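You operate a simulated robot arm through the tools that you are given. There is no shell and no other tool. Be economical: measure what you need, move in short steps, check, and stop when the job is done.

The job below is to be done with a simulated two-armed robot. You get a single attempt, and the scene is never put back.

## Task
Carry the black carrier with both arms and set it on the free end of the steel table.

Only the result counts: the job must be done as asked and must still hold three seconds after the hand-in. Knocking over, shifting, dropping, spilling or breaking anything else fails it.

## Robot
Two 7-joint arms with two-finger parallel grippers on one trunk, on a base that drives. Base frame: it is fixed to the floor where the robot stands at the start and does not move with it; the origin is under the middle of the robot, x ahead of it, y to its left, z up; the surface under the hand at the start is at about z = 760. Lengths are in mm, angles in rad, forces in N, time in s.
The left shoulder is at the start at [50, 165, 1155], the right one opposite. With the tool pointing down near the work surface each hand reaches from about 100 to 680 mm from the robot's upright axis, wherever it stands, measured 20 degrees to its own side. Places, roughly: free end of the steel table [600, -1500, 800]. Payload 3.91 kg a hand.
The tool frame of a hand sits at the grasp point between the pads (the TCP): z along the fingers, y along the line on which they close. The tips reach 30 mm beyond it. Largest opening 110 mm; finger width 20, thickness 10; the body of the gripper, 48 by 112 mm, starts 55 mm behind the TCP.
Orientation is that of the tool frame in the base frame, as a unit quaternion [x, y, z, w]. With the fingers straight down and closing along the base's y, the tool's x points along the base's -x, its y along +y and its z along -z.

## Interface
- The arms move only by the tool play_rows. It takes "left_rows", "right_rows" or both (then of equal length, played together; a hand with none holds still); each is one flat list of numbers, 7 for each row, row after row: the turn, a rotation vector about the tool's x, y, z in units of 120 degrees (1.0 is 120 degrees), then the shift along the tool's x, y, z in units of 200 mm (1.0 is 200 mm), then the opening, from 0 (shut) to 1 (fully open). In form: [wx, wy, wz, x, y, z, claw, wx, wy, wz, x, y, z, claw, ...]. A call has 1 to 12 rows; each row is the pose to reach, as a shift and turn from the pose commanded when the call began, along the tool's axes at that moment. A call with a number of a shift or a turn outside -1 to 1 is refused whole. A row lasts 0.2 s, in which the tool goes at most 50 mm and 0.15 rad; a call with a longer step from one row to the next is refused whole, and so is a gripper value outside its range. A pose out of reach is approached as far as the arm can. The call stops where the force on the tool passes 40 N (or 10 N more than at its start, if that is more) or the arm is blocked; 0.2 s more then pass. The fingers move at their own pace (about 45 mm/s each) and stop on an object; they squeeze with about 29 N. The grip force told is the motor's: it shows also when the fingers shut on nothing. Time passes only in rows, and 0.2 s behind the last, so rows that repeat a pose let the fingers close. It gives the time, the measured TCP pose, the force on the tool (base axes), the opening and the grip force at its end, in the units of the frame above (readings bear some noise), with the torque about the TCP (base axes, N m) and any sound that the robot's microphone picked up.
- Cameras (640 x 400 px; columns grow to the right, rows downward): "scene" is now at [111.1, -28, 1321.9]; the picture's right is [-0.31, -0.95, 0.00], its down [-0.58, 0.19, -0.79] and it looks along [0.75, -0.24, -0.61] (base axes); focal length 269 px, centre (320, 200). "left" rides on the left gripper at [72, -17, -103] in its tool frame; the picture's right is [0.23, 0.97, 0.00], its down [-0.76, 0.18, -0.62] and it looks along [-0.61, 0.14, 0.78] (tool axes); focal length 222 px, centre (320, 200). "right" rides on the right gripper at [72, 17, -103] in its tool frame; the picture's right is [-0.23, 0.97, 0.00], its down [-0.76, -0.18, -0.62] and it looks along [-0.61, -0.14, 0.78] (tool axes); focal length 222 px, centre (320, 200). There is no depth. A picture from a camera that has moved, and an enlarged one, comes with that camera's place and axes in the base frame and with its lens.
- capture(camera): a new picture of that camera. The clock stands still meanwhile.
- raise_lower(by): slides the trunk up (or, below 0, down) by that many mm; the arms and the scene camera ride with it, the base frame stays. It gives what a move gives, with no picture.
- roll_base(legs): drives the robot by 1 to 6 legs, each [ahead, left, turn to the left] in mm, mm and rad, along the robot's own axes; the way and the turn of a leg run together, so that a leg with both is an arc; at most 1500 mm and 3.142 rad a leg. The arms and the cameras ride along, it lands a little off, and it stops where it bumps. It gives what a move gives.
- aim_head(pan, tilt): turns the head with the scene camera to pan (to the left, within 1.396 rad either way) and tilt (down, from -0.506 to 1.204), counted from straight ahead of the robot. It gives what a move gives.
- inspect(camera, box): a new picture of the part [left, top, right, bottom] of that camera's present view, enlarged. The clock stands still meanwhile.
- hand_in(): hands the job in; it is judged then, once.

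Go step by step. Nothing tells you exact positions but the pictures and the camera data: compare them with the known pose of the tool, close in by small moves and look again before you grip or let go. The budget is 120 turns and 92 pictures, counting those below and the enlarged ones. Unless the task says otherwise, let go and move clear before handing in, and close with one line.

The tools are called by a JSON object that holds its "name" and its "arguments". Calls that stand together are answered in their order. play_rows: Moves the arms, as the interface text tells. Its arguments: {"type":"object","properties":{"left_rows":{"type":"array"},"right_rows":{"type":"array"}},"required":[]} The other tools are called the same way: raise_lower (by) slides the trunk up or down; roll_base (legs) drives the base; aim_head (pan, tilt) turns the head that bears the scene camera; capture (camera) takes a picture; inspect (camera, box) takes an enlarged picture of a part of a camera's view; hand_in () hands the job in.

At the start:

```text
time: 0.0
left_position: [520.0, 134.1, 1104.4]
left_tool_rot: [0.0, 1.0, 0.0, 0.002]
left_wrist_force: [-0.6, -0.7, 0.2]
left_torque: [-0.01, 0.02, 0.0]
left_gripper_width: 110.1
left_grip_force: 0.1
right_position: [384.7, -278.5, 1090.1]
right_tool_rot: [0.0, 1.0, -0.001, 0.001]
right_wrist_force: [0.4, 0.7, -0.1]
right_torque: [0.03, 0.02, -0.01]
right_gripper_width: 110.0
right_grip_force: 0.2
trunk travel left (down, up): [-375.0, 128.0]
robot x, y, heading: [1.8, 2.0, 0.002]
head pan, tilt: [-0.311, 0.656]
```

scene: 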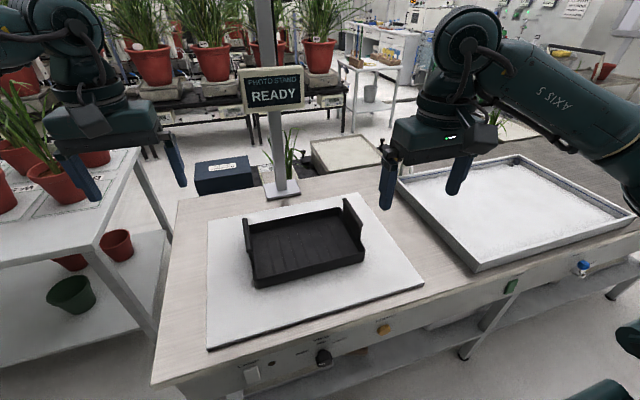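
right: 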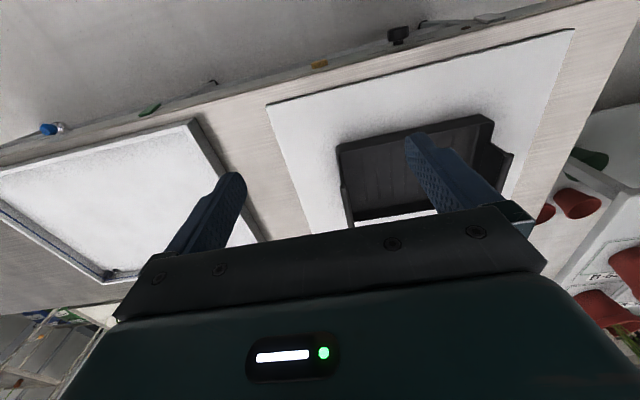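
left: 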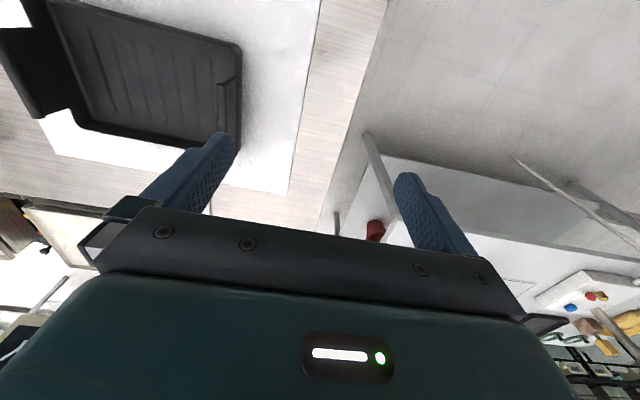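

The black carrier sits on a white board ahead of the robot, with raised end walls left and right. I'll enlarge it to measure it.

{"name": "inspect", "arguments": {"camera": "scene", "box": [200, 170, 430, 314]}}

{"name": "aim_head", "arguments": {"pan": -1.2, "tilt": 0.45}}

{"name": "capture", "arguments": {"camera": "scene"}}

```text
2.78 times, centred on (315, 242) of scene
camera zoom: at [111.1, -28.0, 1321.9], right [-0.31, -0.95, 0.0], down [-0.58, 0.19, -0.79], along [0.75, -0.24, -0.61], focal length 746 px, centre (334, 83)
```

zoom: 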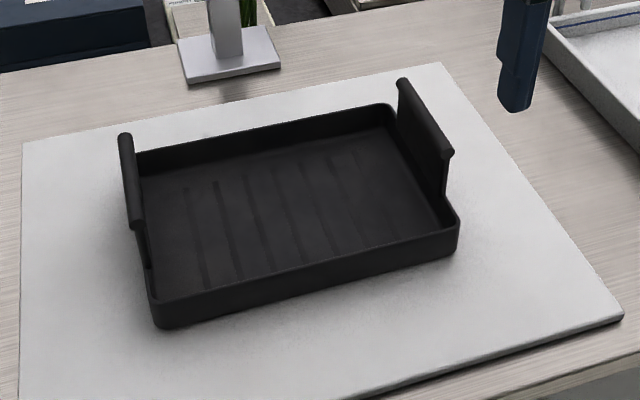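

```text
time: 1.2
left_position: [521.5, 133.6, 1103.0]
left_tool_rot: [0.0, 1.0, 0.0, 0.002]
left_wrist_force: [0.3, -0.4, -0.5]
left_torque: [0.02, -0.01, -0.01]
left_gripper_width: 110.2
left_grip_force: 0.1
right_position: [384.5, -277.7, 1089.4]
right_tool_rot: [-0.001, 1.0, 0.0, 0.0]
right_wrist_force: [0.0, 0.6, 0.3]
right_torque: [-0.02, -0.03, 0.01]
right_gripper_width: 109.8
right_grip_force: 0.0
trunk travel left (down, up): [-375.0, 128.0]
robot x, y, heading: [-0.3, -3.3, -0.004]
head pan, tilt: [-1.201, 0.45]
```

```text
87 pictures are left
camera scene: at [62.0, -87.2, 1340.3], right [-0.93, -0.36, 0.0], down [-0.16, 0.41, -0.9], along [0.33, -0.84, -0.44], focal length 269 px, centre (320, 200)
```

scene: 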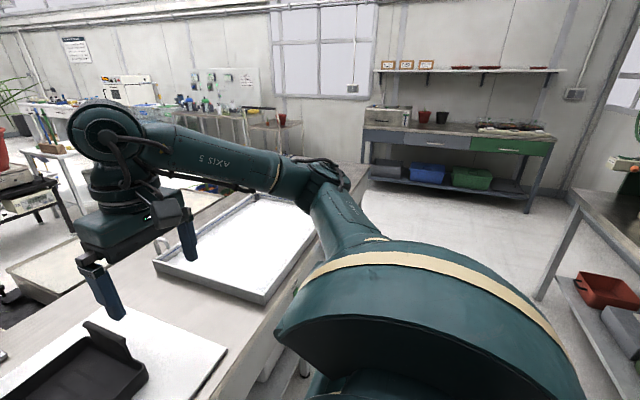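

The carrier spans about x 508–692, y −6 to −280, with upright handle plates at y≈0 and y≈−277, tops near z≈865. I'll look at the steel table area and the handles up close.

{"name": "inspect", "arguments": {"camera": "scene", "box": [230, 90, 400, 196]}}

{"name": "roll_base", "arguments": {"legs": [[0, -135, 0]]}}

{"name": "aim_head", "arguments": {"pan": 0, "tilt": 0.75}}

{"name": "capture", "arguments": {"camera": "scene"}}

{"name": "capture", "arguments": {"camera": "left"}}

{"name": "capture", "arguments": {"camera": "right"}}

```text
3.76 times, centred on (315, 143) of scene
camera zoom: at [62.0, -87.2, 1340.3], right [-0.93, -0.36, 0.0], down [-0.16, 0.41, -0.9], along [0.33, -0.84, -0.44], focal length 1011 px, centre (339, 415)
```

zoom: 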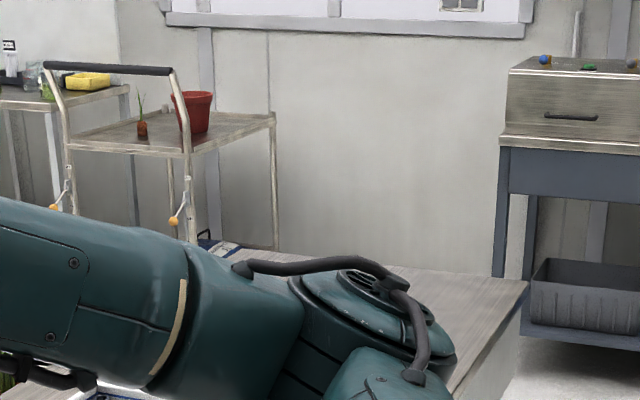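

```text
time: 3.0
left_position: [520.1, 2.6, 1103.3]
left_tool_rot: [0.0, 1.0, 0.0, 0.001]
left_wrist_force: [-0.1, 0.1, -0.4]
left_torque: [0.02, -0.03, 0.02]
left_gripper_width: 110.0
left_grip_force: 0.0
right_position: [384.2, -410.3, 1089.5]
right_tool_rot: [0.001, 1.0, 0.0, 0.0]
right_wrist_force: [0.5, -0.2, 0.4]
right_torque: [0.02, 0.0, -0.01]
right_gripper_width: 109.9
right_grip_force: 0.0
trunk travel left (down, up): [-375.0, 128.0]
robot x, y, heading: [-0.7, -136.6, 0.001]
head pan, tilt: [-1.201, 0.45]
```

```text
time: 4.4
left_position: [521.0, 1.2, 1103.9]
left_tool_rot: [0.0, 1.0, 0.0, 0.002]
left_wrist_force: [-0.1, 0.3, 0.0]
left_torque: [0.0, -0.01, 0.03]
left_gripper_width: 110.0
left_grip_force: 0.1
right_position: [384.4, -410.8, 1089.8]
right_tool_rot: [0.0, 1.0, 0.0, 0.0]
right_wrist_force: [-0.2, 0.3, 0.1]
right_torque: [0.01, 0.02, 0.0]
right_gripper_width: 110.0
right_grip_force: 0.0
trunk travel left (down, up): [-375.0, 128.0]
robot x, y, heading: [-1.1, -132.8, 0.001]
head pan, tilt: [0.0, 0.75]
```

```text
85 pictures are left
camera scene: at [111.5, -134.1, 1313.9], right [0.0, -1.0, 0.0], down [-0.68, 0.0, -0.73], along [0.73, 0.0, -0.68], focal length 269 px, centre (320, 200)
```

scene: 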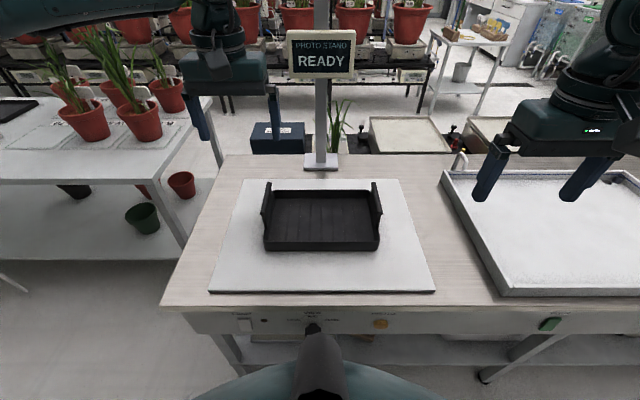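

```text
84 pictures are left
camera left: at [448.3, -17.1, 1206.0], right [-0.23, 0.97, 0.0], down [0.76, 0.18, 0.63], along [0.61, 0.14, -0.78], focal length 222 px, centre (320, 200)
```

left: 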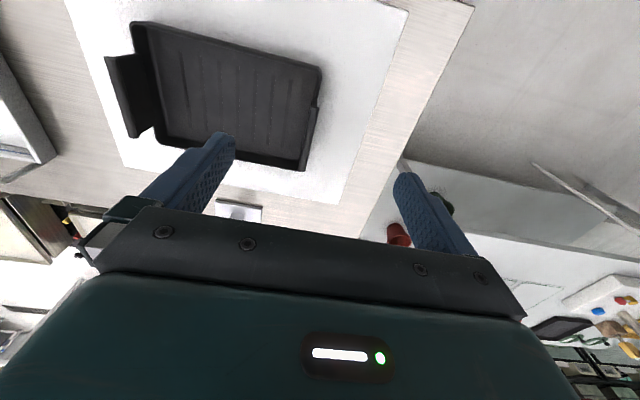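

```text
83 pictures are left
camera right: at [311.7, -393.0, 1194.4], right [0.23, 0.97, 0.0], down [0.76, -0.18, 0.62], along [0.61, -0.14, -0.78], focal length 222 px, centre (320, 200)
```

right: 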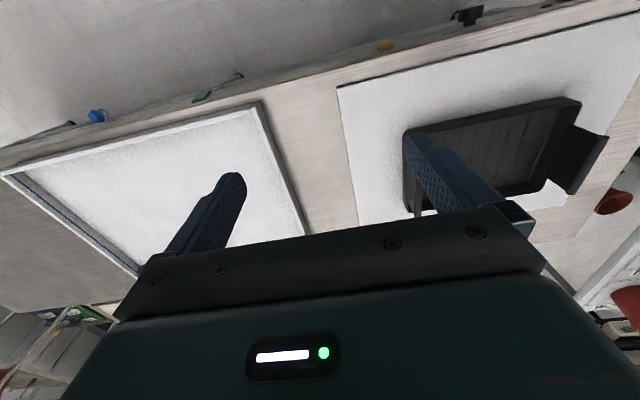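

Now roughly centred on the carrier. I'll zoom on it to fix the handles' positions.

{"name": "inspect", "arguments": {"camera": "scene", "box": [240, 165, 400, 265]}}

{"name": "inspect", "arguments": {"camera": "left", "box": [80, 0, 340, 180]}}

{"name": "inspect", "arguments": {"camera": "right", "box": [380, 60, 640, 222]}}

```text
4.00 times, centred on (320, 215) of scene
camera zoom: at [111.5, -134.1, 1313.9], right [0.0, -1.0, 0.0], down [-0.68, 0.0, -0.73], along [0.73, 0.0, -0.68], focal length 1074 px, centre (320, 140)
```

zoom: 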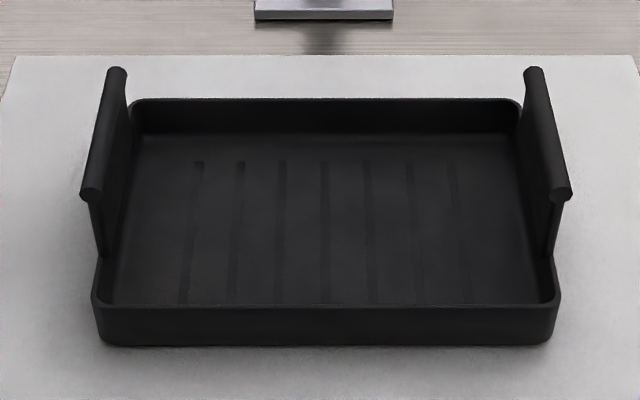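

```text
2.22 times, centred on (210, 90) of left
camera zoom: at [448.3, -17.1, 1206.0], right [-0.23, 0.97, 0.0], down [0.76, 0.18, 0.63], along [0.61, 0.14, -0.78], focal length 494 px, centre (564, 444)
```

zoom: 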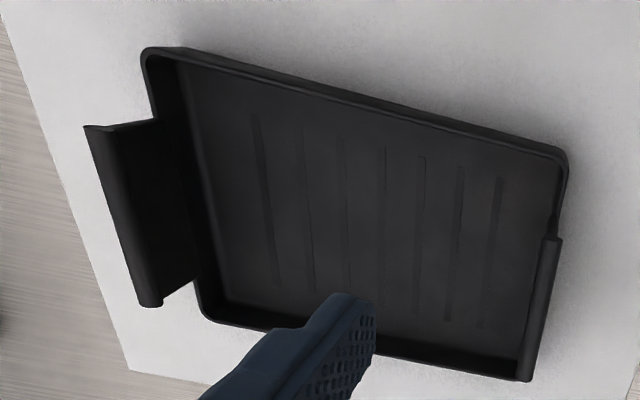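

```text
2.46 times, centred on (510, 141) of right
camera zoom: at [311.7, -393.0, 1194.4], right [0.23, 0.97, 0.0], down [0.76, -0.18, 0.62], along [0.61, -0.14, -0.78], focal length 547 px, centre (-148, 345)
```

zoom: 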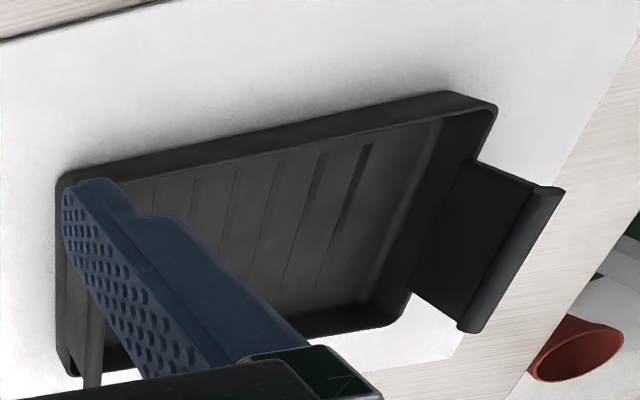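

Handles consistently measure at about (603, −1) and (603, −274), bar tops z≈867, yaw ≈0. I'll bring both hands above them in stages.

{"name": "play_rows", "arguments": {"left_rows": [0, 0, 0, -0.082, -0.002, 0.15, 1, 0, 0, 0, -0.164, -0.004, 0.3, 1, 0, 0, 0, -0.246, -0.006, 0.45, 1, 0, 0, 0, -0.328, -0.008, 0.6, 1, 0, 0, 0, -0.41, -0.01, 0.75, 1, 0, 0, 0, -0.41, -0.01, 0.75, 1], "right_rows": [0, 0, 0, -0.15, 0.09, 0.08, 1, 0, 0, 0, -0.3, 0.18, 0.16, 1, 0, 0, 0, -0.45, 0.27, 0.24, 1, 0, 0, 0, -0.6, 0.36, 0.32, 1, 0, 0, 0, -0.75, 0.45, 0.4, 1, 0, 0, 0, -0.75, 0.45, 0.4, 1]}}

{"name": "play_rows", "arguments": {"right_rows": [0, 0, 0, -0.115, 0.08, 0.1, 1, 0, 0, 0, -0.23, 0.16, 0.2, 1, 0, 0, 0, -0.343, 0.234, 0.28, 1, 0, 0, 0, -0.343, 0.234, 0.28, 1]}}

{"name": "capture", "arguments": {"camera": "scene"}}

{"name": "capture", "arguments": {"camera": "left"}}

{"name": "capture", "arguments": {"camera": "right"}}

```text
time: 5.8
left_position: [601.1, 0.3, 954.9]
left_tool_rot: [0.0, 1.0, 0.001, 0.002]
left_wrist_force: [0.8, -0.1, -0.2]
left_torque: [0.0, 0.01, 0.0]
left_gripper_width: 110.0
left_grip_force: 0.1
right_position: [532.8, -323.3, 1012.0]
right_tool_rot: [0.0, 1.0, -0.001, 0.001]
right_wrist_force: [0.8, 0.1, 0.6]
right_torque: [-0.02, -0.05, -0.02]
right_gripper_width: 109.8
right_grip_force: 0.0
trunk travel left (down, up): [-375.0, 128.0]
robot x, y, heading: [1.8, -131.5, -0.006]
head pan, tilt: [0.0, 0.75]
```

```text
time: 6.8
left_position: [602.1, 0.6, 954.6]
left_tool_rot: [0.001, 1.0, 0.0, 0.002]
left_wrist_force: [0.0, -0.4, 0.0]
left_torque: [-0.02, -0.02, -0.03]
left_gripper_width: 110.0
left_grip_force: 0.1
right_position: [604.4, -272.4, 955.8]
right_tool_rot: [0.0, 1.0, 0.0, 0.001]
right_wrist_force: [0.5, 0.5, 0.1]
right_torque: [0.02, 0.01, -0.02]
right_gripper_width: 110.0
right_grip_force: 0.0
trunk travel left (down, up): [-375.0, 128.0]
robot x, y, heading: [-1.2, -131.0, 0.003]
head pan, tilt: [0.0, 0.75]
```

```text
79 pictures are left
camera scene: at [111.4, -134.2, 1313.9], right [0.0, -1.0, 0.0], down [-0.68, 0.0, -0.73], along [0.73, 0.0, -0.68], focal length 269 px, centre (320, 200)
```

scene: 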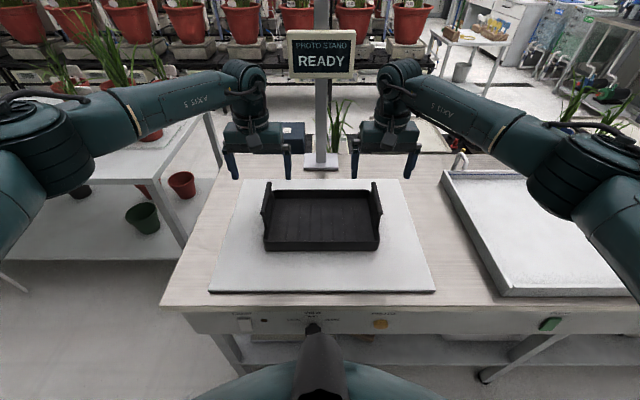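

```text
78 pictures are left
camera left: at [529.4, -18.0, 1056.7], right [-0.23, 0.97, 0.0], down [0.76, 0.18, 0.63], along [0.61, 0.14, -0.78], focal length 222 px, centre (320, 200)
```

left: 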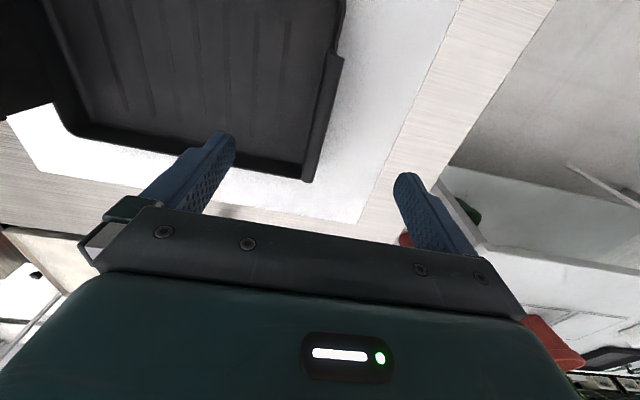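

```text
77 pictures are left
camera right: at [531.3, -254.7, 1059.2], right [0.23, 0.97, 0.0], down [0.76, -0.18, 0.62], along [0.61, -0.14, -0.78], focal length 222 px, centre (320, 200)
```

right: 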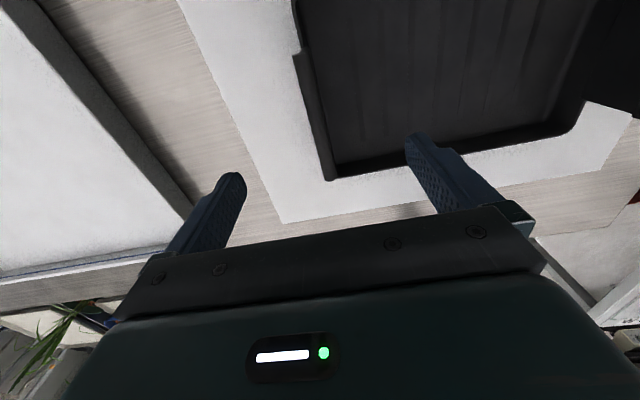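

Handles lie centred between the fingers of each hand. I'll lower both to z≈845 and check.

{"name": "play_rows", "arguments": {"left_rows": [0, 0, 0, 0, -0.005, 0.15, 1, 0, 0, 0, 0, -0.008, 0.3, 1, 0, 0, 0, 0, -0.008, 0.42, 1, 0, 0, 0, 0, -0.008, 0.5, 1, 0, 0, 0, 0, -0.008, 0.55, 1, 0, 0, 0, 0, -0.008, 0.55, 1], "right_rows": [0, 0, 0, 0, -0.005, 0.15, 1, 0, 0, 0, 0, -0.008, 0.3, 1, 0, 0, 0, 0, -0.008, 0.42, 1, 0, 0, 0, 0, -0.008, 0.5, 1, 0, 0, 0, 0, -0.008, 0.555, 1, 0, 0, 0, 0, -0.008, 0.555, 1]}}

{"name": "inspect", "arguments": {"camera": "scene", "box": [200, 120, 440, 270]}}

{"name": "capture", "arguments": {"camera": "left"}}

{"name": "capture", "arguments": {"camera": "right"}}

```text
time: 8.2
left_position: [600.7, -1.6, 844.2]
left_tool_rot: [0.0, 1.0, 0.0, 0.002]
left_wrist_force: [-0.1, 0.0, -0.9]
left_torque: [-0.02, 0.04, -0.02]
left_gripper_width: 110.0
left_grip_force: 0.1
right_position: [604.9, -274.9, 843.4]
right_tool_rot: [0.0, 1.0, 0.0, 0.0]
right_wrist_force: [1.2, 0.3, 0.1]
right_torque: [0.0, 0.0, -0.01]
right_gripper_width: 109.8
right_grip_force: 0.1
trunk travel left (down, up): [-375.0, 128.0]
robot x, y, heading: [2.7, -131.5, -0.003]
head pan, tilt: [0.0, 0.75]
```

```text
2.67 times, centred on (320, 195) of scene
camera zoom: at [111.5, -134.0, 1313.9], right [0.0, -1.0, 0.0], down [-0.68, 0.0, -0.73], along [0.73, 0.0, -0.68], focal length 716 px, centre (320, 213)
```

zoom: 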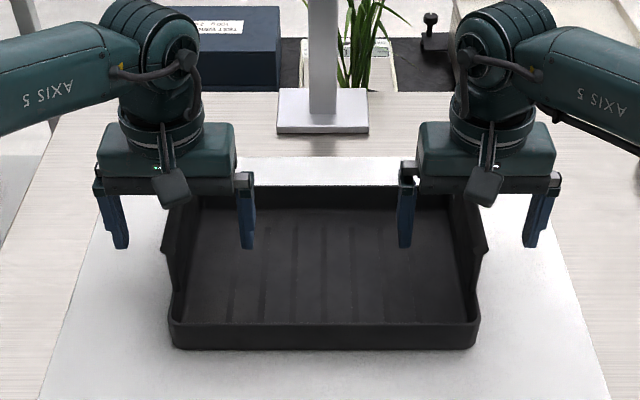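

```text
75 pictures are left
camera left: at [529.4, -20.3, 946.3], right [-0.23, 0.97, 0.0], down [0.76, 0.18, 0.63], along [0.61, 0.14, -0.78], focal length 222 px, centre (320, 200)
```

left: 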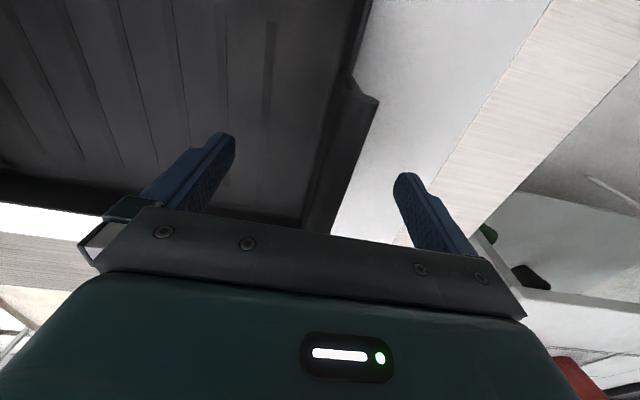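

```text
74 pictures are left
camera right: at [531.3, -258.0, 947.4], right [0.23, 0.97, 0.0], down [0.76, -0.18, 0.62], along [0.61, -0.14, -0.78], focal length 222 px, centre (320, 200)
```

right: 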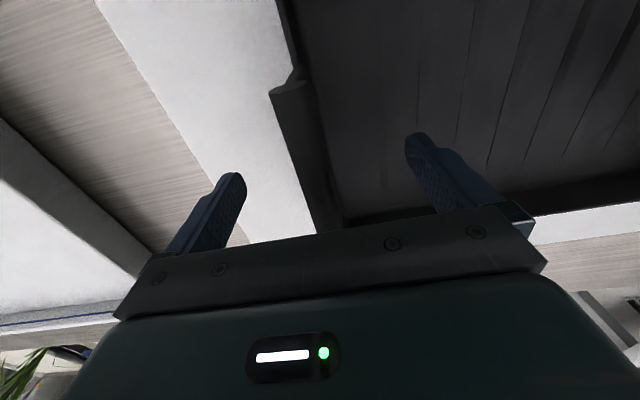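

Both hands straddle the handles. I'll close both grippers together.

{"name": "play_rows", "arguments": {"left_rows": [0, 0, 0, 0, 0, 0, 0.6, 0, 0, 0, 0, 0, 0, 0.3, 0, 0, 0, 0, 0, 0, 0, 0, 0, 0, 0, 0, 0, 0, 0, 0, 0, 0, 0, 0, 0, 0, 0, 0, 0, 0, 0, 0, 0, 0, 0, 0, 0, 0, 0, 0, 0, 0, 0, 0, 0, 0], "right_rows": [0, 0, 0, 0, 0, 0, 0.6, 0, 0, 0, 0, 0, 0, 0.3, 0, 0, 0, 0, 0, 0, 0, 0, 0, 0, 0, 0, 0, 0, 0, 0, 0, 0, 0, 0, 0, 0, 0, 0, 0, 0, 0, 0, 0, 0, 0, 0, 0, 0, 0, 0, 0, 0, 0, 0, 0, 0]}}

{"name": "inspect", "arguments": {"camera": "scene", "box": [200, 120, 440, 270]}}

```text
time: 10.0
left_position: [600.6, -1.7, 845.0]
left_tool_rot: [0.0, 1.0, -0.001, 0.002]
left_wrist_force: [0.1, -5.6, 0.5]
left_torque: [0.12, 0.03, 0.01]
left_gripper_width: 13.5
left_grip_force: 28.5
right_position: [602.8, -273.8, 842.8]
right_tool_rot: [0.0, 1.0, 0.001, 0.001]
right_wrist_force: [0.2, 5.9, -0.4]
right_torque: [-0.09, -0.02, 0.01]
right_gripper_width: 13.2
right_grip_force: 29.2
trunk travel left (down, up): [-375.0, 128.0]
robot x, y, heading: [-0.2, -128.9, -0.0]
head pan, tilt: [0.0, 0.75]
```

```text
2.67 times, centred on (320, 195) of scene
camera zoom: at [111.6, -133.9, 1313.9], right [0.0, -1.0, 0.0], down [-0.68, 0.0, -0.73], along [0.73, 0.0, -0.68], focal length 716 px, centre (320, 213)
```

zoom: 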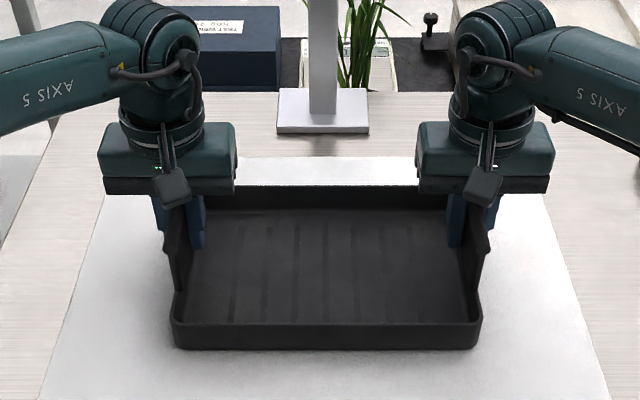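

Both bars are held (13 mm). I'll lift a little with the trunk first and check the load.

{"name": "raise_lower", "arguments": {"by": 25}}

{"name": "inspect", "arguments": {"camera": "scene", "box": [200, 120, 440, 270]}}

```text
time: 10.7
left_position: [600.7, -2.4, 867.6]
left_tool_rot: [0.001, 1.0, -0.001, 0.001]
left_wrist_force: [0.2, -8.6, -1.2]
left_torque: [0.19, 0.03, 0.03]
left_gripper_width: 13.4
left_grip_force: 28.7
right_position: [603.8, -274.6, 867.5]
right_tool_rot: [-0.001, 1.0, 0.0, 0.0]
right_wrist_force: [0.6, 8.9, -0.9]
right_torque: [-0.23, -0.05, 0.0]
right_gripper_width: 13.4
right_grip_force: 28.6
trunk travel left (down, up): [-400.0, 103.0]
robot x, y, heading: [-0.0, -134.5, -0.0]
head pan, tilt: [0.0, 0.75]
```

```text
2.67 times, centred on (320, 195) of scene
camera zoom: at [112.1, -134.0, 1338.9], right [0.0, -1.0, 0.0], down [-0.68, 0.0, -0.73], along [0.73, 0.0, -0.68], focal length 716 px, centre (320, 213)
```

zoom: 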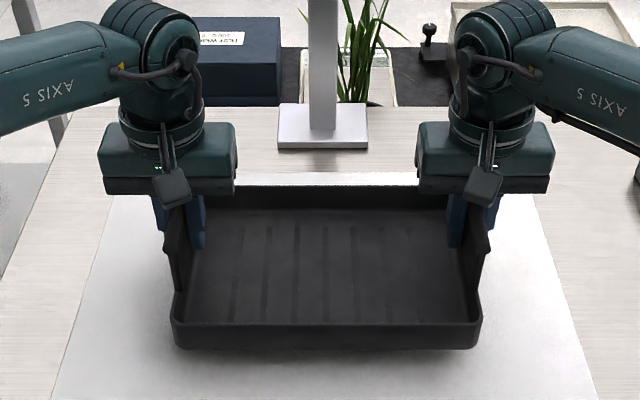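

It hangs evenly and is light. I'll raise the rest and look toward the steel table.

{"name": "raise_lower", "arguments": {"by": 100}}

{"name": "aim_head", "arguments": {"pan": -1.1, "tilt": 0.4}}

{"name": "capture", "arguments": {"camera": "scene"}}

```text
time: 12.0
left_position: [600.6, -1.7, 969.6]
left_tool_rot: [0.001, 1.0, 0.0, 0.001]
left_wrist_force: [0.0, -14.8, -1.6]
left_torque: [0.29, 0.0, 0.05]
left_gripper_width: 13.1
left_grip_force: 28.9
right_position: [603.7, -273.5, 968.4]
right_tool_rot: [0.0, 1.0, 0.001, -0.001]
right_wrist_force: [0.5, 13.9, -0.3]
right_torque: [-0.33, 0.0, -0.03]
right_gripper_width: 13.4
right_grip_force: 29.0
trunk travel left (down, up): [-500.0, 3.0]
robot x, y, heading: [1.7, -130.5, -0.001]
head pan, tilt: [0.0, 0.75]
```

```text
time: 13.4
left_position: [601.9, -2.2, 969.4]
left_tool_rot: [0.001, 1.0, 0.0, 0.002]
left_wrist_force: [0.8, -17.8, -1.8]
left_torque: [0.37, 0.05, 0.05]
left_gripper_width: 13.3
left_grip_force: 29.5
right_position: [604.2, -275.9, 967.8]
right_tool_rot: [0.0, 1.0, 0.001, 0.0]
right_wrist_force: [0.4, 17.0, -1.3]
right_torque: [-0.39, 0.0, -0.02]
right_gripper_width: 13.4
right_grip_force: 28.4
trunk travel left (down, up): [-500.0, 3.0]
robot x, y, heading: [-0.1, -129.8, 0.0]
head pan, tilt: [-1.1, 0.4]
```

```text
71 pictures are left
camera scene: at [71.0, -216.5, 1470.0], right [-0.89, -0.45, 0.0], down [-0.18, 0.35, -0.92], along [0.42, -0.82, -0.39], focal length 269 px, centre (320, 200)
```

scene: 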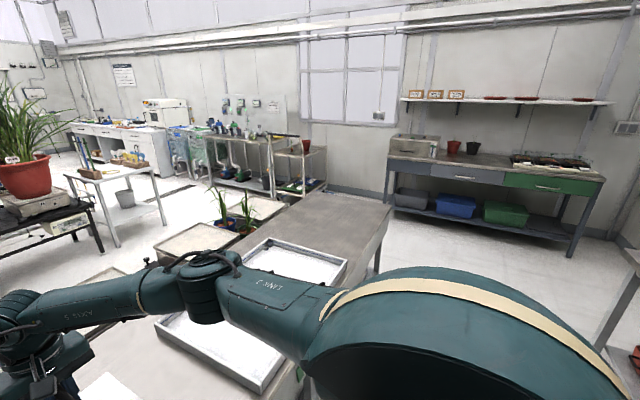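

The free end is the clear gray surface beyond the white tray. The hands are pulling slightly against each other, so I'll relieve that by small inward moves.

{"name": "play_rows", "arguments": {"left_rows": [0, 0, 0, 0, -0.006, 0, 0, 0, 0, 0, 0, -0.006, 0, 0], "right_rows": [0, 0, 0, 0, 0.006, 0, 0, 0, 0, 0, 0, 0.006, 0, 0]}}

{"name": "inspect", "arguments": {"camera": "scene", "box": [220, 170, 420, 295]}}

```text
time: 14.0
left_position: [602.2, -2.3, 968.6]
left_tool_rot: [-0.001, 1.0, 0.001, 0.002]
left_wrist_force: [-0.9, -11.4, -1.3]
left_torque: [0.26, -0.02, -0.05]
left_gripper_width: 13.2
left_grip_force: 28.7
right_position: [604.5, -273.7, 968.2]
right_tool_rot: [0.001, 1.0, -0.001, 0.0]
right_wrist_force: [-0.3, 12.4, -0.9]
right_torque: [-0.3, 0.01, 0.02]
right_gripper_width: 13.2
right_grip_force: 29.4
trunk travel left (down, up): [-500.0, 3.0]
robot x, y, heading: [0.8, -132.0, -0.002]
head pan, tilt: [-1.1, 0.4]
```

```text
3.20 times, centred on (320, 232) of scene
camera zoom: at [71.0, -216.5, 1470.0], right [-0.89, -0.45, 0.0], down [-0.18, 0.35, -0.92], along [0.42, -0.82, -0.39], focal length 860 px, centre (320, 96)
```

zoom: 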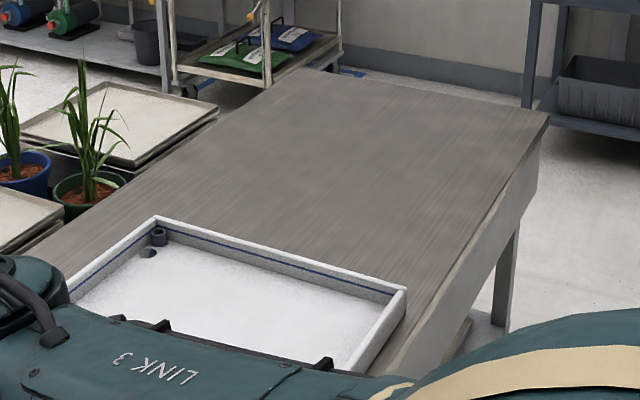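

Table free area: y −1100 to −1830, x 380–940. I'll back off slightly for clearance from the bench knobs and drive sideways about half way, then check.

{"name": "roll_base", "arguments": {"legs": [[-40, 0, 0], [0, -650, 0]]}}

{"name": "capture", "arguments": {"camera": "scene"}}

```text
time: 20.6
left_position: [559.6, -655.6, 968.5]
left_tool_rot: [0.003, 1.0, 0.001, 0.002]
left_wrist_force: [-0.1, 6.7, -1.1]
left_torque: [-0.12, 0.0, -0.01]
left_gripper_width: 13.2
left_grip_force: 29.4
right_position: [560.3, -928.3, 967.8]
right_tool_rot: [0.004, 1.0, 0.0, 0.0]
right_wrist_force: [-0.1, -6.4, -0.9]
right_torque: [0.19, -0.01, -0.01]
right_gripper_width: 12.9
right_grip_force: 28.7
trunk travel left (down, up): [-500.0, 3.0]
robot x, y, heading: [-41.2, -779.8, -0.012]
head pan, tilt: [-1.1, 0.4]
```

```text
69 pictures are left
camera scene: at [28.0, -866.3, 1470.0], right [-0.89, -0.45, 0.0], down [-0.17, 0.35, -0.92], along [0.41, -0.82, -0.39], focal length 269 px, centre (320, 200)
```

scene: 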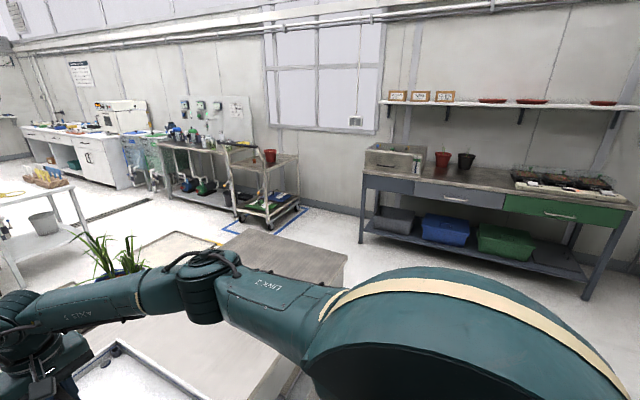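

The way is clear and the hold is steady. I'll drive the remaining 720 mm and correct the heading.

{"name": "roll_base", "arguments": {"legs": [[0, -715, 0.012], [30, 0, 0]]}}

{"name": "aim_head", "arguments": {"pan": 0, "tilt": 0.75}}

{"name": "capture", "arguments": {"camera": "scene"}}

```text
time: 27.9
left_position: [584.7, -1386.4, 968.6]
left_tool_rot: [0.005, 1.0, 0.001, 0.001]
left_wrist_force: [0.1, -0.1, -1.7]
left_torque: [0.0, -0.02, -0.06]
left_gripper_width: 13.4
left_grip_force: 29.2
right_position: [583.7, -1657.8, 968.2]
right_tool_rot: [0.006, 1.0, 0.001, -0.001]
right_wrist_force: [0.6, 0.7, 0.0]
right_torque: [0.0, -0.02, 0.04]
right_gripper_width: 13.1
right_grip_force: 28.9
trunk travel left (down, up): [-500.0, 3.0]
robot x, y, heading: [-20.7, -1510.2, -0.011]
head pan, tilt: [-1.1, 0.4]
```

```text
time: 29.2
left_position: [583.8, -1387.2, 969.3]
left_tool_rot: [0.005, 1.0, 0.0, 0.001]
left_wrist_force: [0.6, -0.5, -1.3]
left_torque: [-0.04, -0.02, -0.07]
left_gripper_width: 13.4
left_grip_force: 28.9
right_position: [581.8, -1658.7, 968.9]
right_tool_rot: [0.006, 1.0, 0.0, 0.0]
right_wrist_force: [-1.0, 0.0, -1.3]
right_torque: [0.0, 0.02, 0.03]
right_gripper_width: 13.0
right_grip_force: 29.5
trunk travel left (down, up): [-500.0, 3.0]
robot x, y, heading: [-19.2, -1508.5, -0.009]
head pan, tilt: [0.0, 0.75]
```

```text
68 pictures are left
camera scene: at [92.4, -1512.5, 1438.9], right [-0.01, -1.0, 0.0], down [-0.68, 0.01, -0.73], along [0.73, -0.01, -0.68], focal length 269 px, centre (320, 200)
```

scene: 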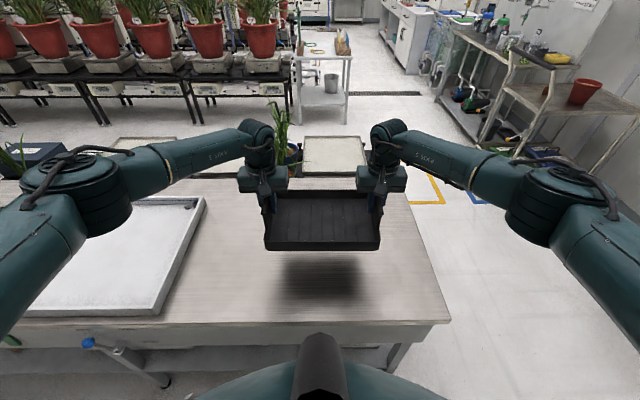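

The carrier hangs over clear table at about (583, −1523). I'll lower most of the way and look.

{"name": "raise_lower", "arguments": {"by": -110}}

{"name": "inspect", "arguments": {"camera": "scene", "box": [200, 140, 440, 290]}}

```text
time: 30.6
left_position: [583.1, -1386.4, 859.8]
left_tool_rot: [0.006, 1.0, 0.0, 0.002]
left_wrist_force: [-0.6, 0.2, -0.6]
left_torque: [-0.04, 0.02, -0.02]
left_gripper_width: 13.4
left_grip_force: 28.4
right_position: [583.7, -1658.1, 858.5]
right_tool_rot: [0.006, 1.0, 0.0, 0.0]
right_wrist_force: [0.4, 0.1, -1.3]
right_torque: [-0.02, -0.05, 0.01]
right_gripper_width: 13.2
right_grip_force: 29.0
trunk travel left (down, up): [-390.0, 113.0]
robot x, y, heading: [-21.6, -1508.3, -0.016]
head pan, tilt: [0.0, 0.75]
```

```text
2.67 times, centred on (320, 215) of scene
camera zoom: at [92.1, -1512.4, 1328.9], right [-0.01, -1.0, 0.0], down [-0.68, 0.01, -0.73], along [0.73, -0.01, -0.68], focal length 716 px, centre (320, 160)
```

zoom: 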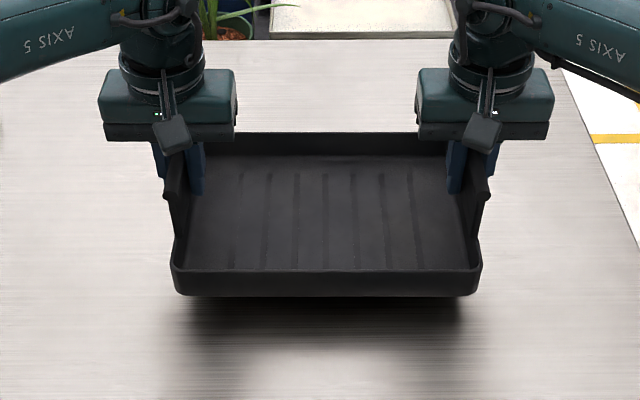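

Still some clearance (about 20–25 mm). I'll go down in small steps, watching forces.

{"name": "raise_lower", "arguments": {"by": -14}}

{"name": "raise_lower", "arguments": {"by": -4}}

{"name": "inspect", "arguments": {"camera": "scene", "box": [200, 140, 440, 290]}}

```text
time: 31.2
left_position: [583.5, -1387.1, 845.3]
left_tool_rot: [0.006, 1.0, 0.001, 0.002]
left_wrist_force: [0.8, 0.2, -1.8]
left_torque: [0.03, 0.03, -0.05]
left_gripper_width: 13.4
left_grip_force: 28.8
right_position: [583.1, -1658.1, 844.5]
right_tool_rot: [0.006, 1.0, 0.0, 0.0]
right_wrist_force: [-0.1, 1.3, -0.7]
right_torque: [-0.02, -0.05, 0.0]
right_gripper_width: 13.4
right_grip_force: 29.2
trunk travel left (down, up): [-376.0, 127.0]
robot x, y, heading: [-20.8, -1511.1, -0.014]
head pan, tilt: [0.0, 0.75]
```

```text
time: 31.8
left_position: [583.6, -1387.0, 841.1]
left_tool_rot: [0.005, 1.0, 0.001, 0.002]
left_wrist_force: [0.8, -0.1, -1.7]
left_torque: [-0.04, 0.0, 0.0]
left_gripper_width: 13.7
left_grip_force: 28.8
right_position: [584.6, -1658.7, 840.0]
right_tool_rot: [0.006, 1.0, 0.0, 0.0]
right_wrist_force: [-0.5, -0.6, -1.0]
right_torque: [0.0, -0.02, -0.02]
right_gripper_width: 13.1
right_grip_force: 29.0
trunk travel left (down, up): [-372.0, 131.0]
robot x, y, heading: [-14.8, -1510.8, -0.011]
head pan, tilt: [0.0, 0.75]
```

```text
2.67 times, centred on (320, 215) of scene
camera zoom: at [92.2, -1512.4, 1310.9], right [-0.01, -1.0, 0.0], down [-0.68, 0.01, -0.73], along [0.73, -0.01, -0.68], focal length 716 px, centre (320, 160)
```

zoom: 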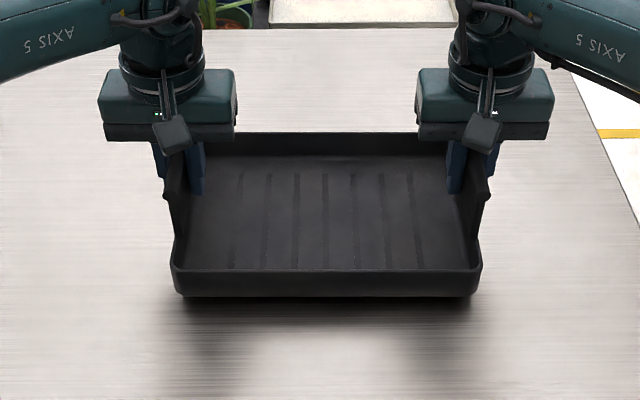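

{"name": "raise_lower", "arguments": {"by": -3}}

{"name": "raise_lower", "arguments": {"by": -2}}

{"name": "inspect", "arguments": {"camera": "scene", "box": [240, 230, 400, 330]}}

```text
time: 32.3
left_position: [584.0, -1386.3, 838.9]
left_tool_rot: [0.005, 1.0, 0.001, 0.001]
left_wrist_force: [-1.1, 0.4, 0.2]
left_torque: [0.03, 0.01, -0.03]
left_gripper_width: 13.4
left_grip_force: 29.4
right_position: [582.9, -1657.7, 836.8]
right_tool_rot: [0.006, 1.0, 0.0, 0.0]
right_wrist_force: [0.2, 0.1, -0.6]
right_torque: [-0.01, 0.03, 0.05]
right_gripper_width: 13.3
right_grip_force: 28.8
trunk travel left (down, up): [-369.0, 134.0]
robot x, y, heading: [-22.7, -1512.0, -0.011]
head pan, tilt: [0.0, 0.75]
```

```text
time: 32.8
left_position: [583.9, -1386.7, 835.6]
left_tool_rot: [0.005, 1.0, 0.001, 0.001]
left_wrist_force: [-0.1, -0.9, -1.0]
left_torque: [0.02, 0.0, -0.01]
left_gripper_width: 13.2
left_grip_force: 28.5
right_position: [584.1, -1658.3, 834.1]
right_tool_rot: [0.006, 1.0, -0.001, 0.0]
right_wrist_force: [-0.1, 0.5, -1.2]
right_torque: [0.01, 0.0, 0.02]
right_gripper_width: 13.5
right_grip_force: 29.1
trunk travel left (down, up): [-367.0, 136.0]
robot x, y, heading: [-18.6, -1508.1, -0.014]
head pan, tilt: [0.0, 0.75]
```

```text
4.00 times, centred on (320, 280) of scene
camera zoom: at [92.3, -1512.4, 1305.9], right [-0.01, -1.0, 0.0], down [-0.68, 0.01, -0.73], along [0.73, -0.01, -0.68], focal length 1074 px, centre (320, -120)
```

zoom: 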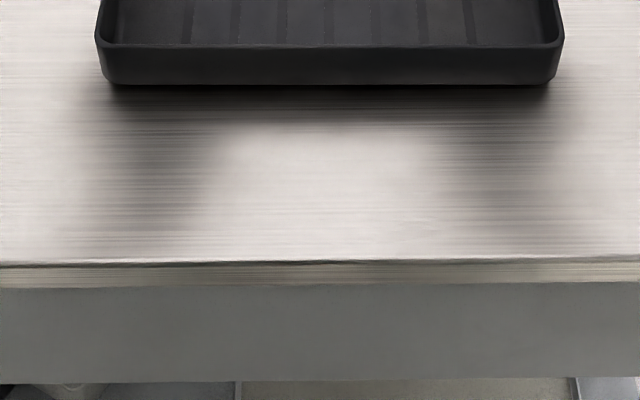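

Nearly touching. I'll continue in 1 mm steps.

{"name": "raise_lower", "arguments": {"by": -1}}

{"name": "raise_lower", "arguments": {"by": -1}}

{"name": "raise_lower", "arguments": {"by": -1}}

{"name": "inspect", "arguments": {"camera": "scene", "box": [240, 190, 400, 290]}}

```text
time: 33.3
left_position: [583.3, -1386.8, 835.2]
left_tool_rot: [0.006, 1.0, 0.001, 0.002]
left_wrist_force: [0.4, 0.9, -0.8]
left_torque: [0.01, 0.02, -0.02]
left_gripper_width: 13.0
left_grip_force: 28.8
right_position: [583.3, -1658.5, 833.8]
right_tool_rot: [0.006, 1.0, 0.0, 0.0]
right_wrist_force: [-1.3, 0.2, -1.2]
right_torque: [0.0, 0.0, 0.02]
right_gripper_width: 13.5
right_grip_force: 29.2
trunk travel left (down, up): [-366.0, 137.0]
robot x, y, heading: [-20.2, -1510.6, -0.014]
head pan, tilt: [0.0, 0.75]
```

```text
time: 33.8
left_position: [583.8, -1386.2, 833.4]
left_tool_rot: [0.005, 1.0, 0.001, 0.002]
left_wrist_force: [-0.4, -0.5, -0.9]
left_torque: [-0.01, -0.02, -0.03]
left_gripper_width: 13.2
left_grip_force: 28.8
right_position: [583.3, -1659.7, 833.5]
right_tool_rot: [0.007, 1.0, 0.0, 0.0]
right_wrist_force: [0.5, 0.3, -1.4]
right_torque: [-0.01, 0.01, 0.01]
right_gripper_width: 13.1
right_grip_force: 28.7
trunk travel left (down, up): [-365.0, 138.0]
robot x, y, heading: [-17.1, -1507.2, -0.017]
head pan, tilt: [0.0, 0.75]
```

```text
time: 34.3
left_position: [584.1, -1385.7, 833.4]
left_tool_rot: [0.005, 1.0, 0.001, 0.001]
left_wrist_force: [-0.2, -0.2, -1.0]
left_torque: [0.01, -0.01, -0.03]
left_gripper_width: 13.3
left_grip_force: 29.5
right_position: [583.0, -1658.4, 832.4]
right_tool_rot: [0.006, 1.0, 0.0, 0.0]
right_wrist_force: [0.7, 0.7, -0.7]
right_torque: [-0.01, -0.01, 0.01]
right_gripper_width: 13.4
right_grip_force: 29.2
trunk travel left (down, up): [-364.0, 139.0]
robot x, y, heading: [-17.7, -1507.6, -0.007]
head pan, tilt: [0.0, 0.75]
```

```text
4.00 times, centred on (320, 240) of scene
camera zoom: at [92.3, -1512.4, 1302.9], right [-0.01, -1.0, 0.0], down [-0.68, 0.01, -0.73], along [0.73, -0.01, -0.68], focal length 1074 px, centre (320, 40)
```

zoom: 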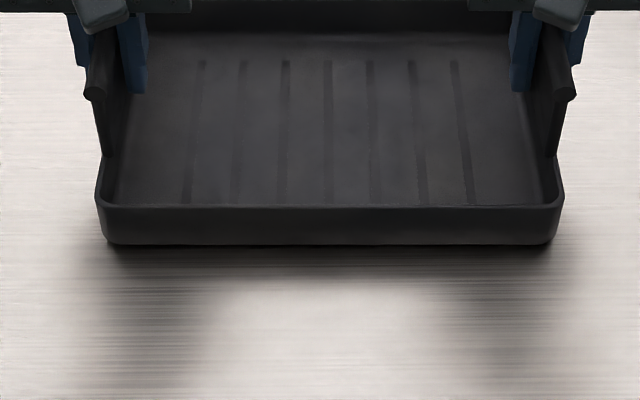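

{"name": "raise_lower", "arguments": {"by": -1}}

{"name": "raise_lower", "arguments": {"by": -1}}

{"name": "raise_lower", "arguments": {"by": -1}}

{"name": "inspect", "arguments": {"camera": "scene", "box": [240, 190, 400, 290]}}

```text
time: 34.8
left_position: [583.8, -1386.1, 833.0]
left_tool_rot: [0.006, 1.0, 0.001, 0.001]
left_wrist_force: [-0.7, 0.2, -1.8]
left_torque: [0.01, 0.04, -0.02]
left_gripper_width: 13.4
left_grip_force: 29.0
right_position: [583.1, -1658.8, 830.7]
right_tool_rot: [0.007, 1.0, 0.0, 0.001]
right_wrist_force: [-0.2, 0.0, 1.0]
right_torque: [-0.01, 0.12, 0.05]
right_gripper_width: 13.3
right_grip_force: 29.6
trunk travel left (down, up): [-363.0, 140.0]
robot x, y, heading: [-19.0, -1511.9, -0.009]
head pan, tilt: [0.0, 0.75]
```

```text
time: 35.3
left_position: [584.0, -1385.1, 832.6]
left_tool_rot: [0.005, 1.0, 0.0, 0.001]
left_wrist_force: [1.7, 0.3, 3.9]
left_torque: [0.01, 0.5, -0.04]
left_gripper_width: 13.3
left_grip_force: 29.0
right_position: [582.3, -1657.6, 831.7]
right_tool_rot: [0.006, 1.0, 0.0, 0.001]
right_wrist_force: [1.9, -0.8, 5.5]
right_torque: [0.04, 0.43, 0.01]
right_gripper_width: 13.2
right_grip_force: 29.3
trunk travel left (down, up): [-362.0, 141.0]
robot x, y, heading: [-16.3, -1511.6, -0.01]
head pan, tilt: [0.0, 0.75]
```

```text
time: 35.9
left_position: [583.3, -1385.4, 831.3]
left_tool_rot: [0.005, 1.0, 0.0, 0.003]
left_wrist_force: [3.5, 1.1, 8.8]
left_torque: [0.01, 0.9, -0.08]
left_gripper_width: 13.5
left_grip_force: 29.2
right_position: [582.9, -1658.3, 832.3]
right_tool_rot: [0.006, 1.0, 0.001, 0.001]
right_wrist_force: [2.9, -1.0, 12.2]
right_torque: [0.04, 0.84, 0.06]
right_gripper_width: 13.3
right_grip_force: 28.6
trunk travel left (down, up): [-361.0, 142.0]
robot x, y, heading: [-20.3, -1511.0, -0.013]
head pan, tilt: [0.0, 0.75]
```

```text
4.00 times, centred on (320, 240) of scene
camera zoom: at [91.0, -1512.3, 1300.3], right [-0.01, -1.0, 0.0], down [-0.68, 0.01, -0.73], along [0.73, -0.01, -0.68], focal length 1074 px, centre (320, 40)
```

zoom: 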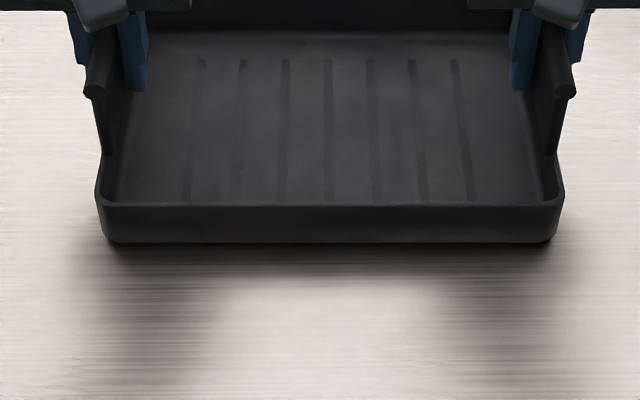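

It has touched down (upward forces on both hands). I'll ease the preload by 1 mm and open both grippers.

{"name": "raise_lower", "arguments": {"by": 1}}

{"name": "play_rows", "arguments": {"left_rows": [0, 0, 0, 0, 0, 0, 0.2, 0, 0, 0, 0, 0, 0, 0.4, 0, 0, 0, 0, 0, 0, 0.6, 0, 0, 0, 0, 0, 0, 0.6, 0, 0, 0, 0, 0, 0, 0.6], "right_rows": [0, 0, 0, 0, 0, 0, 0.2, 0, 0, 0, 0, 0, 0, 0.4, 0, 0, 0, 0, 0, 0, 0.6, 0, 0, 0, 0, 0, 0, 0.6, 0, 0, 0, 0, 0, 0, 0.6]}}

{"name": "inspect", "arguments": {"camera": "scene", "box": [200, 140, 440, 290]}}

```text
time: 36.4
left_position: [583.5, -1386.2, 831.5]
left_tool_rot: [0.005, 1.0, 0.001, 0.003]
left_wrist_force: [3.1, 1.1, 7.6]
left_torque: [-0.04, -0.23, 0.03]
left_gripper_width: 13.4
left_grip_force: 29.4
right_position: [583.4, -1658.3, 829.9]
right_tool_rot: [0.006, 1.0, 0.001, 0.002]
right_wrist_force: [4.2, -1.2, 10.2]
right_torque: [0.02, -0.15, 0.03]
right_gripper_width: 13.5
right_grip_force: 29.2
trunk travel left (down, up): [-362.0, 141.0]
robot x, y, heading: [-16.1, -1510.0, -0.014]
head pan, tilt: [0.0, 0.75]
```

```text
time: 37.6
left_position: [583.7, -1386.5, 830.6]
left_tool_rot: [0.005, 1.0, 0.001, 0.003]
left_wrist_force: [0.8, 0.2, 0.7]
left_torque: [0.01, 0.02, 0.03]
left_gripper_width: 66.0
left_grip_force: 0.0
right_position: [583.5, -1658.5, 830.3]
right_tool_rot: [0.005, 1.0, 0.0, 0.0]
right_wrist_force: [0.4, -0.2, 0.2]
right_torque: [-0.01, 0.0, -0.02]
right_gripper_width: 65.9
right_grip_force: 0.0
trunk travel left (down, up): [-362.0, 141.0]
robot x, y, heading: [-18.8, -1511.3, -0.013]
head pan, tilt: [0.0, 0.75]
```

```text
2.67 times, centred on (320, 215) of scene
camera zoom: at [92.1, -1512.4, 1300.9], right [-0.01, -1.0, 0.0], down [-0.68, 0.01, -0.73], along [0.73, -0.01, -0.68], focal length 716 px, centre (320, 160)
```

zoom: 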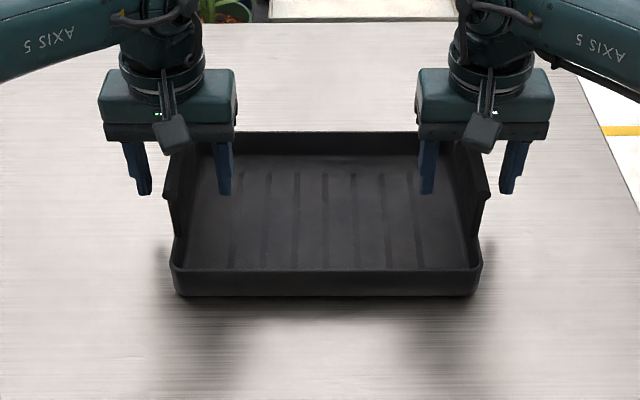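

Released cleanly and the carrier stands flat on the table. I'll raise the trunk to bring the hands clear.

{"name": "raise_lower", "arguments": {"by": 140}}

{"name": "capture", "arguments": {"camera": "scene"}}

```text
time: 39.2
left_position: [583.6, -1385.7, 971.7]
left_tool_rot: [0.005, 1.0, 0.001, 0.002]
left_wrist_force: [-0.7, 0.4, -0.2]
left_torque: [0.02, -0.01, 0.01]
left_gripper_width: 65.8
left_grip_force: 0.1
right_position: [583.9, -1659.4, 969.4]
right_tool_rot: [0.007, 1.0, 0.0, 0.0]
right_wrist_force: [0.3, 0.3, 0.7]
right_torque: [-0.02, 0.0, -0.03]
right_gripper_width: 66.1
right_grip_force: 0.1
trunk travel left (down, up): [-502.0, 1.0]
robot x, y, heading: [-18.7, -1511.5, -0.009]
head pan, tilt: [0.0, 0.75]
```

```text
61 pictures are left
camera scene: at [92.3, -1512.4, 1440.8], right [-0.01, -1.0, 0.0], down [-0.68, 0.01, -0.73], along [0.73, -0.01, -0.68], focal length 269 px, centre (320, 200)
```

scene: 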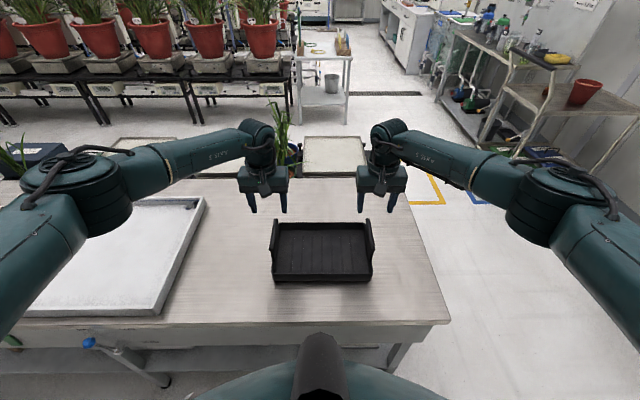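

The carrier stands flat on the free end of the table and both hands are clear, so I'm handing the job in.

{"name": "hand_in", "arguments": {}}

```text
The job is handed in.
```

The black carrier is on the free end of the steel table, centred at about x 583, y −1522. Both hands have let go and are raised clear, and I saw nothing else disturbed.
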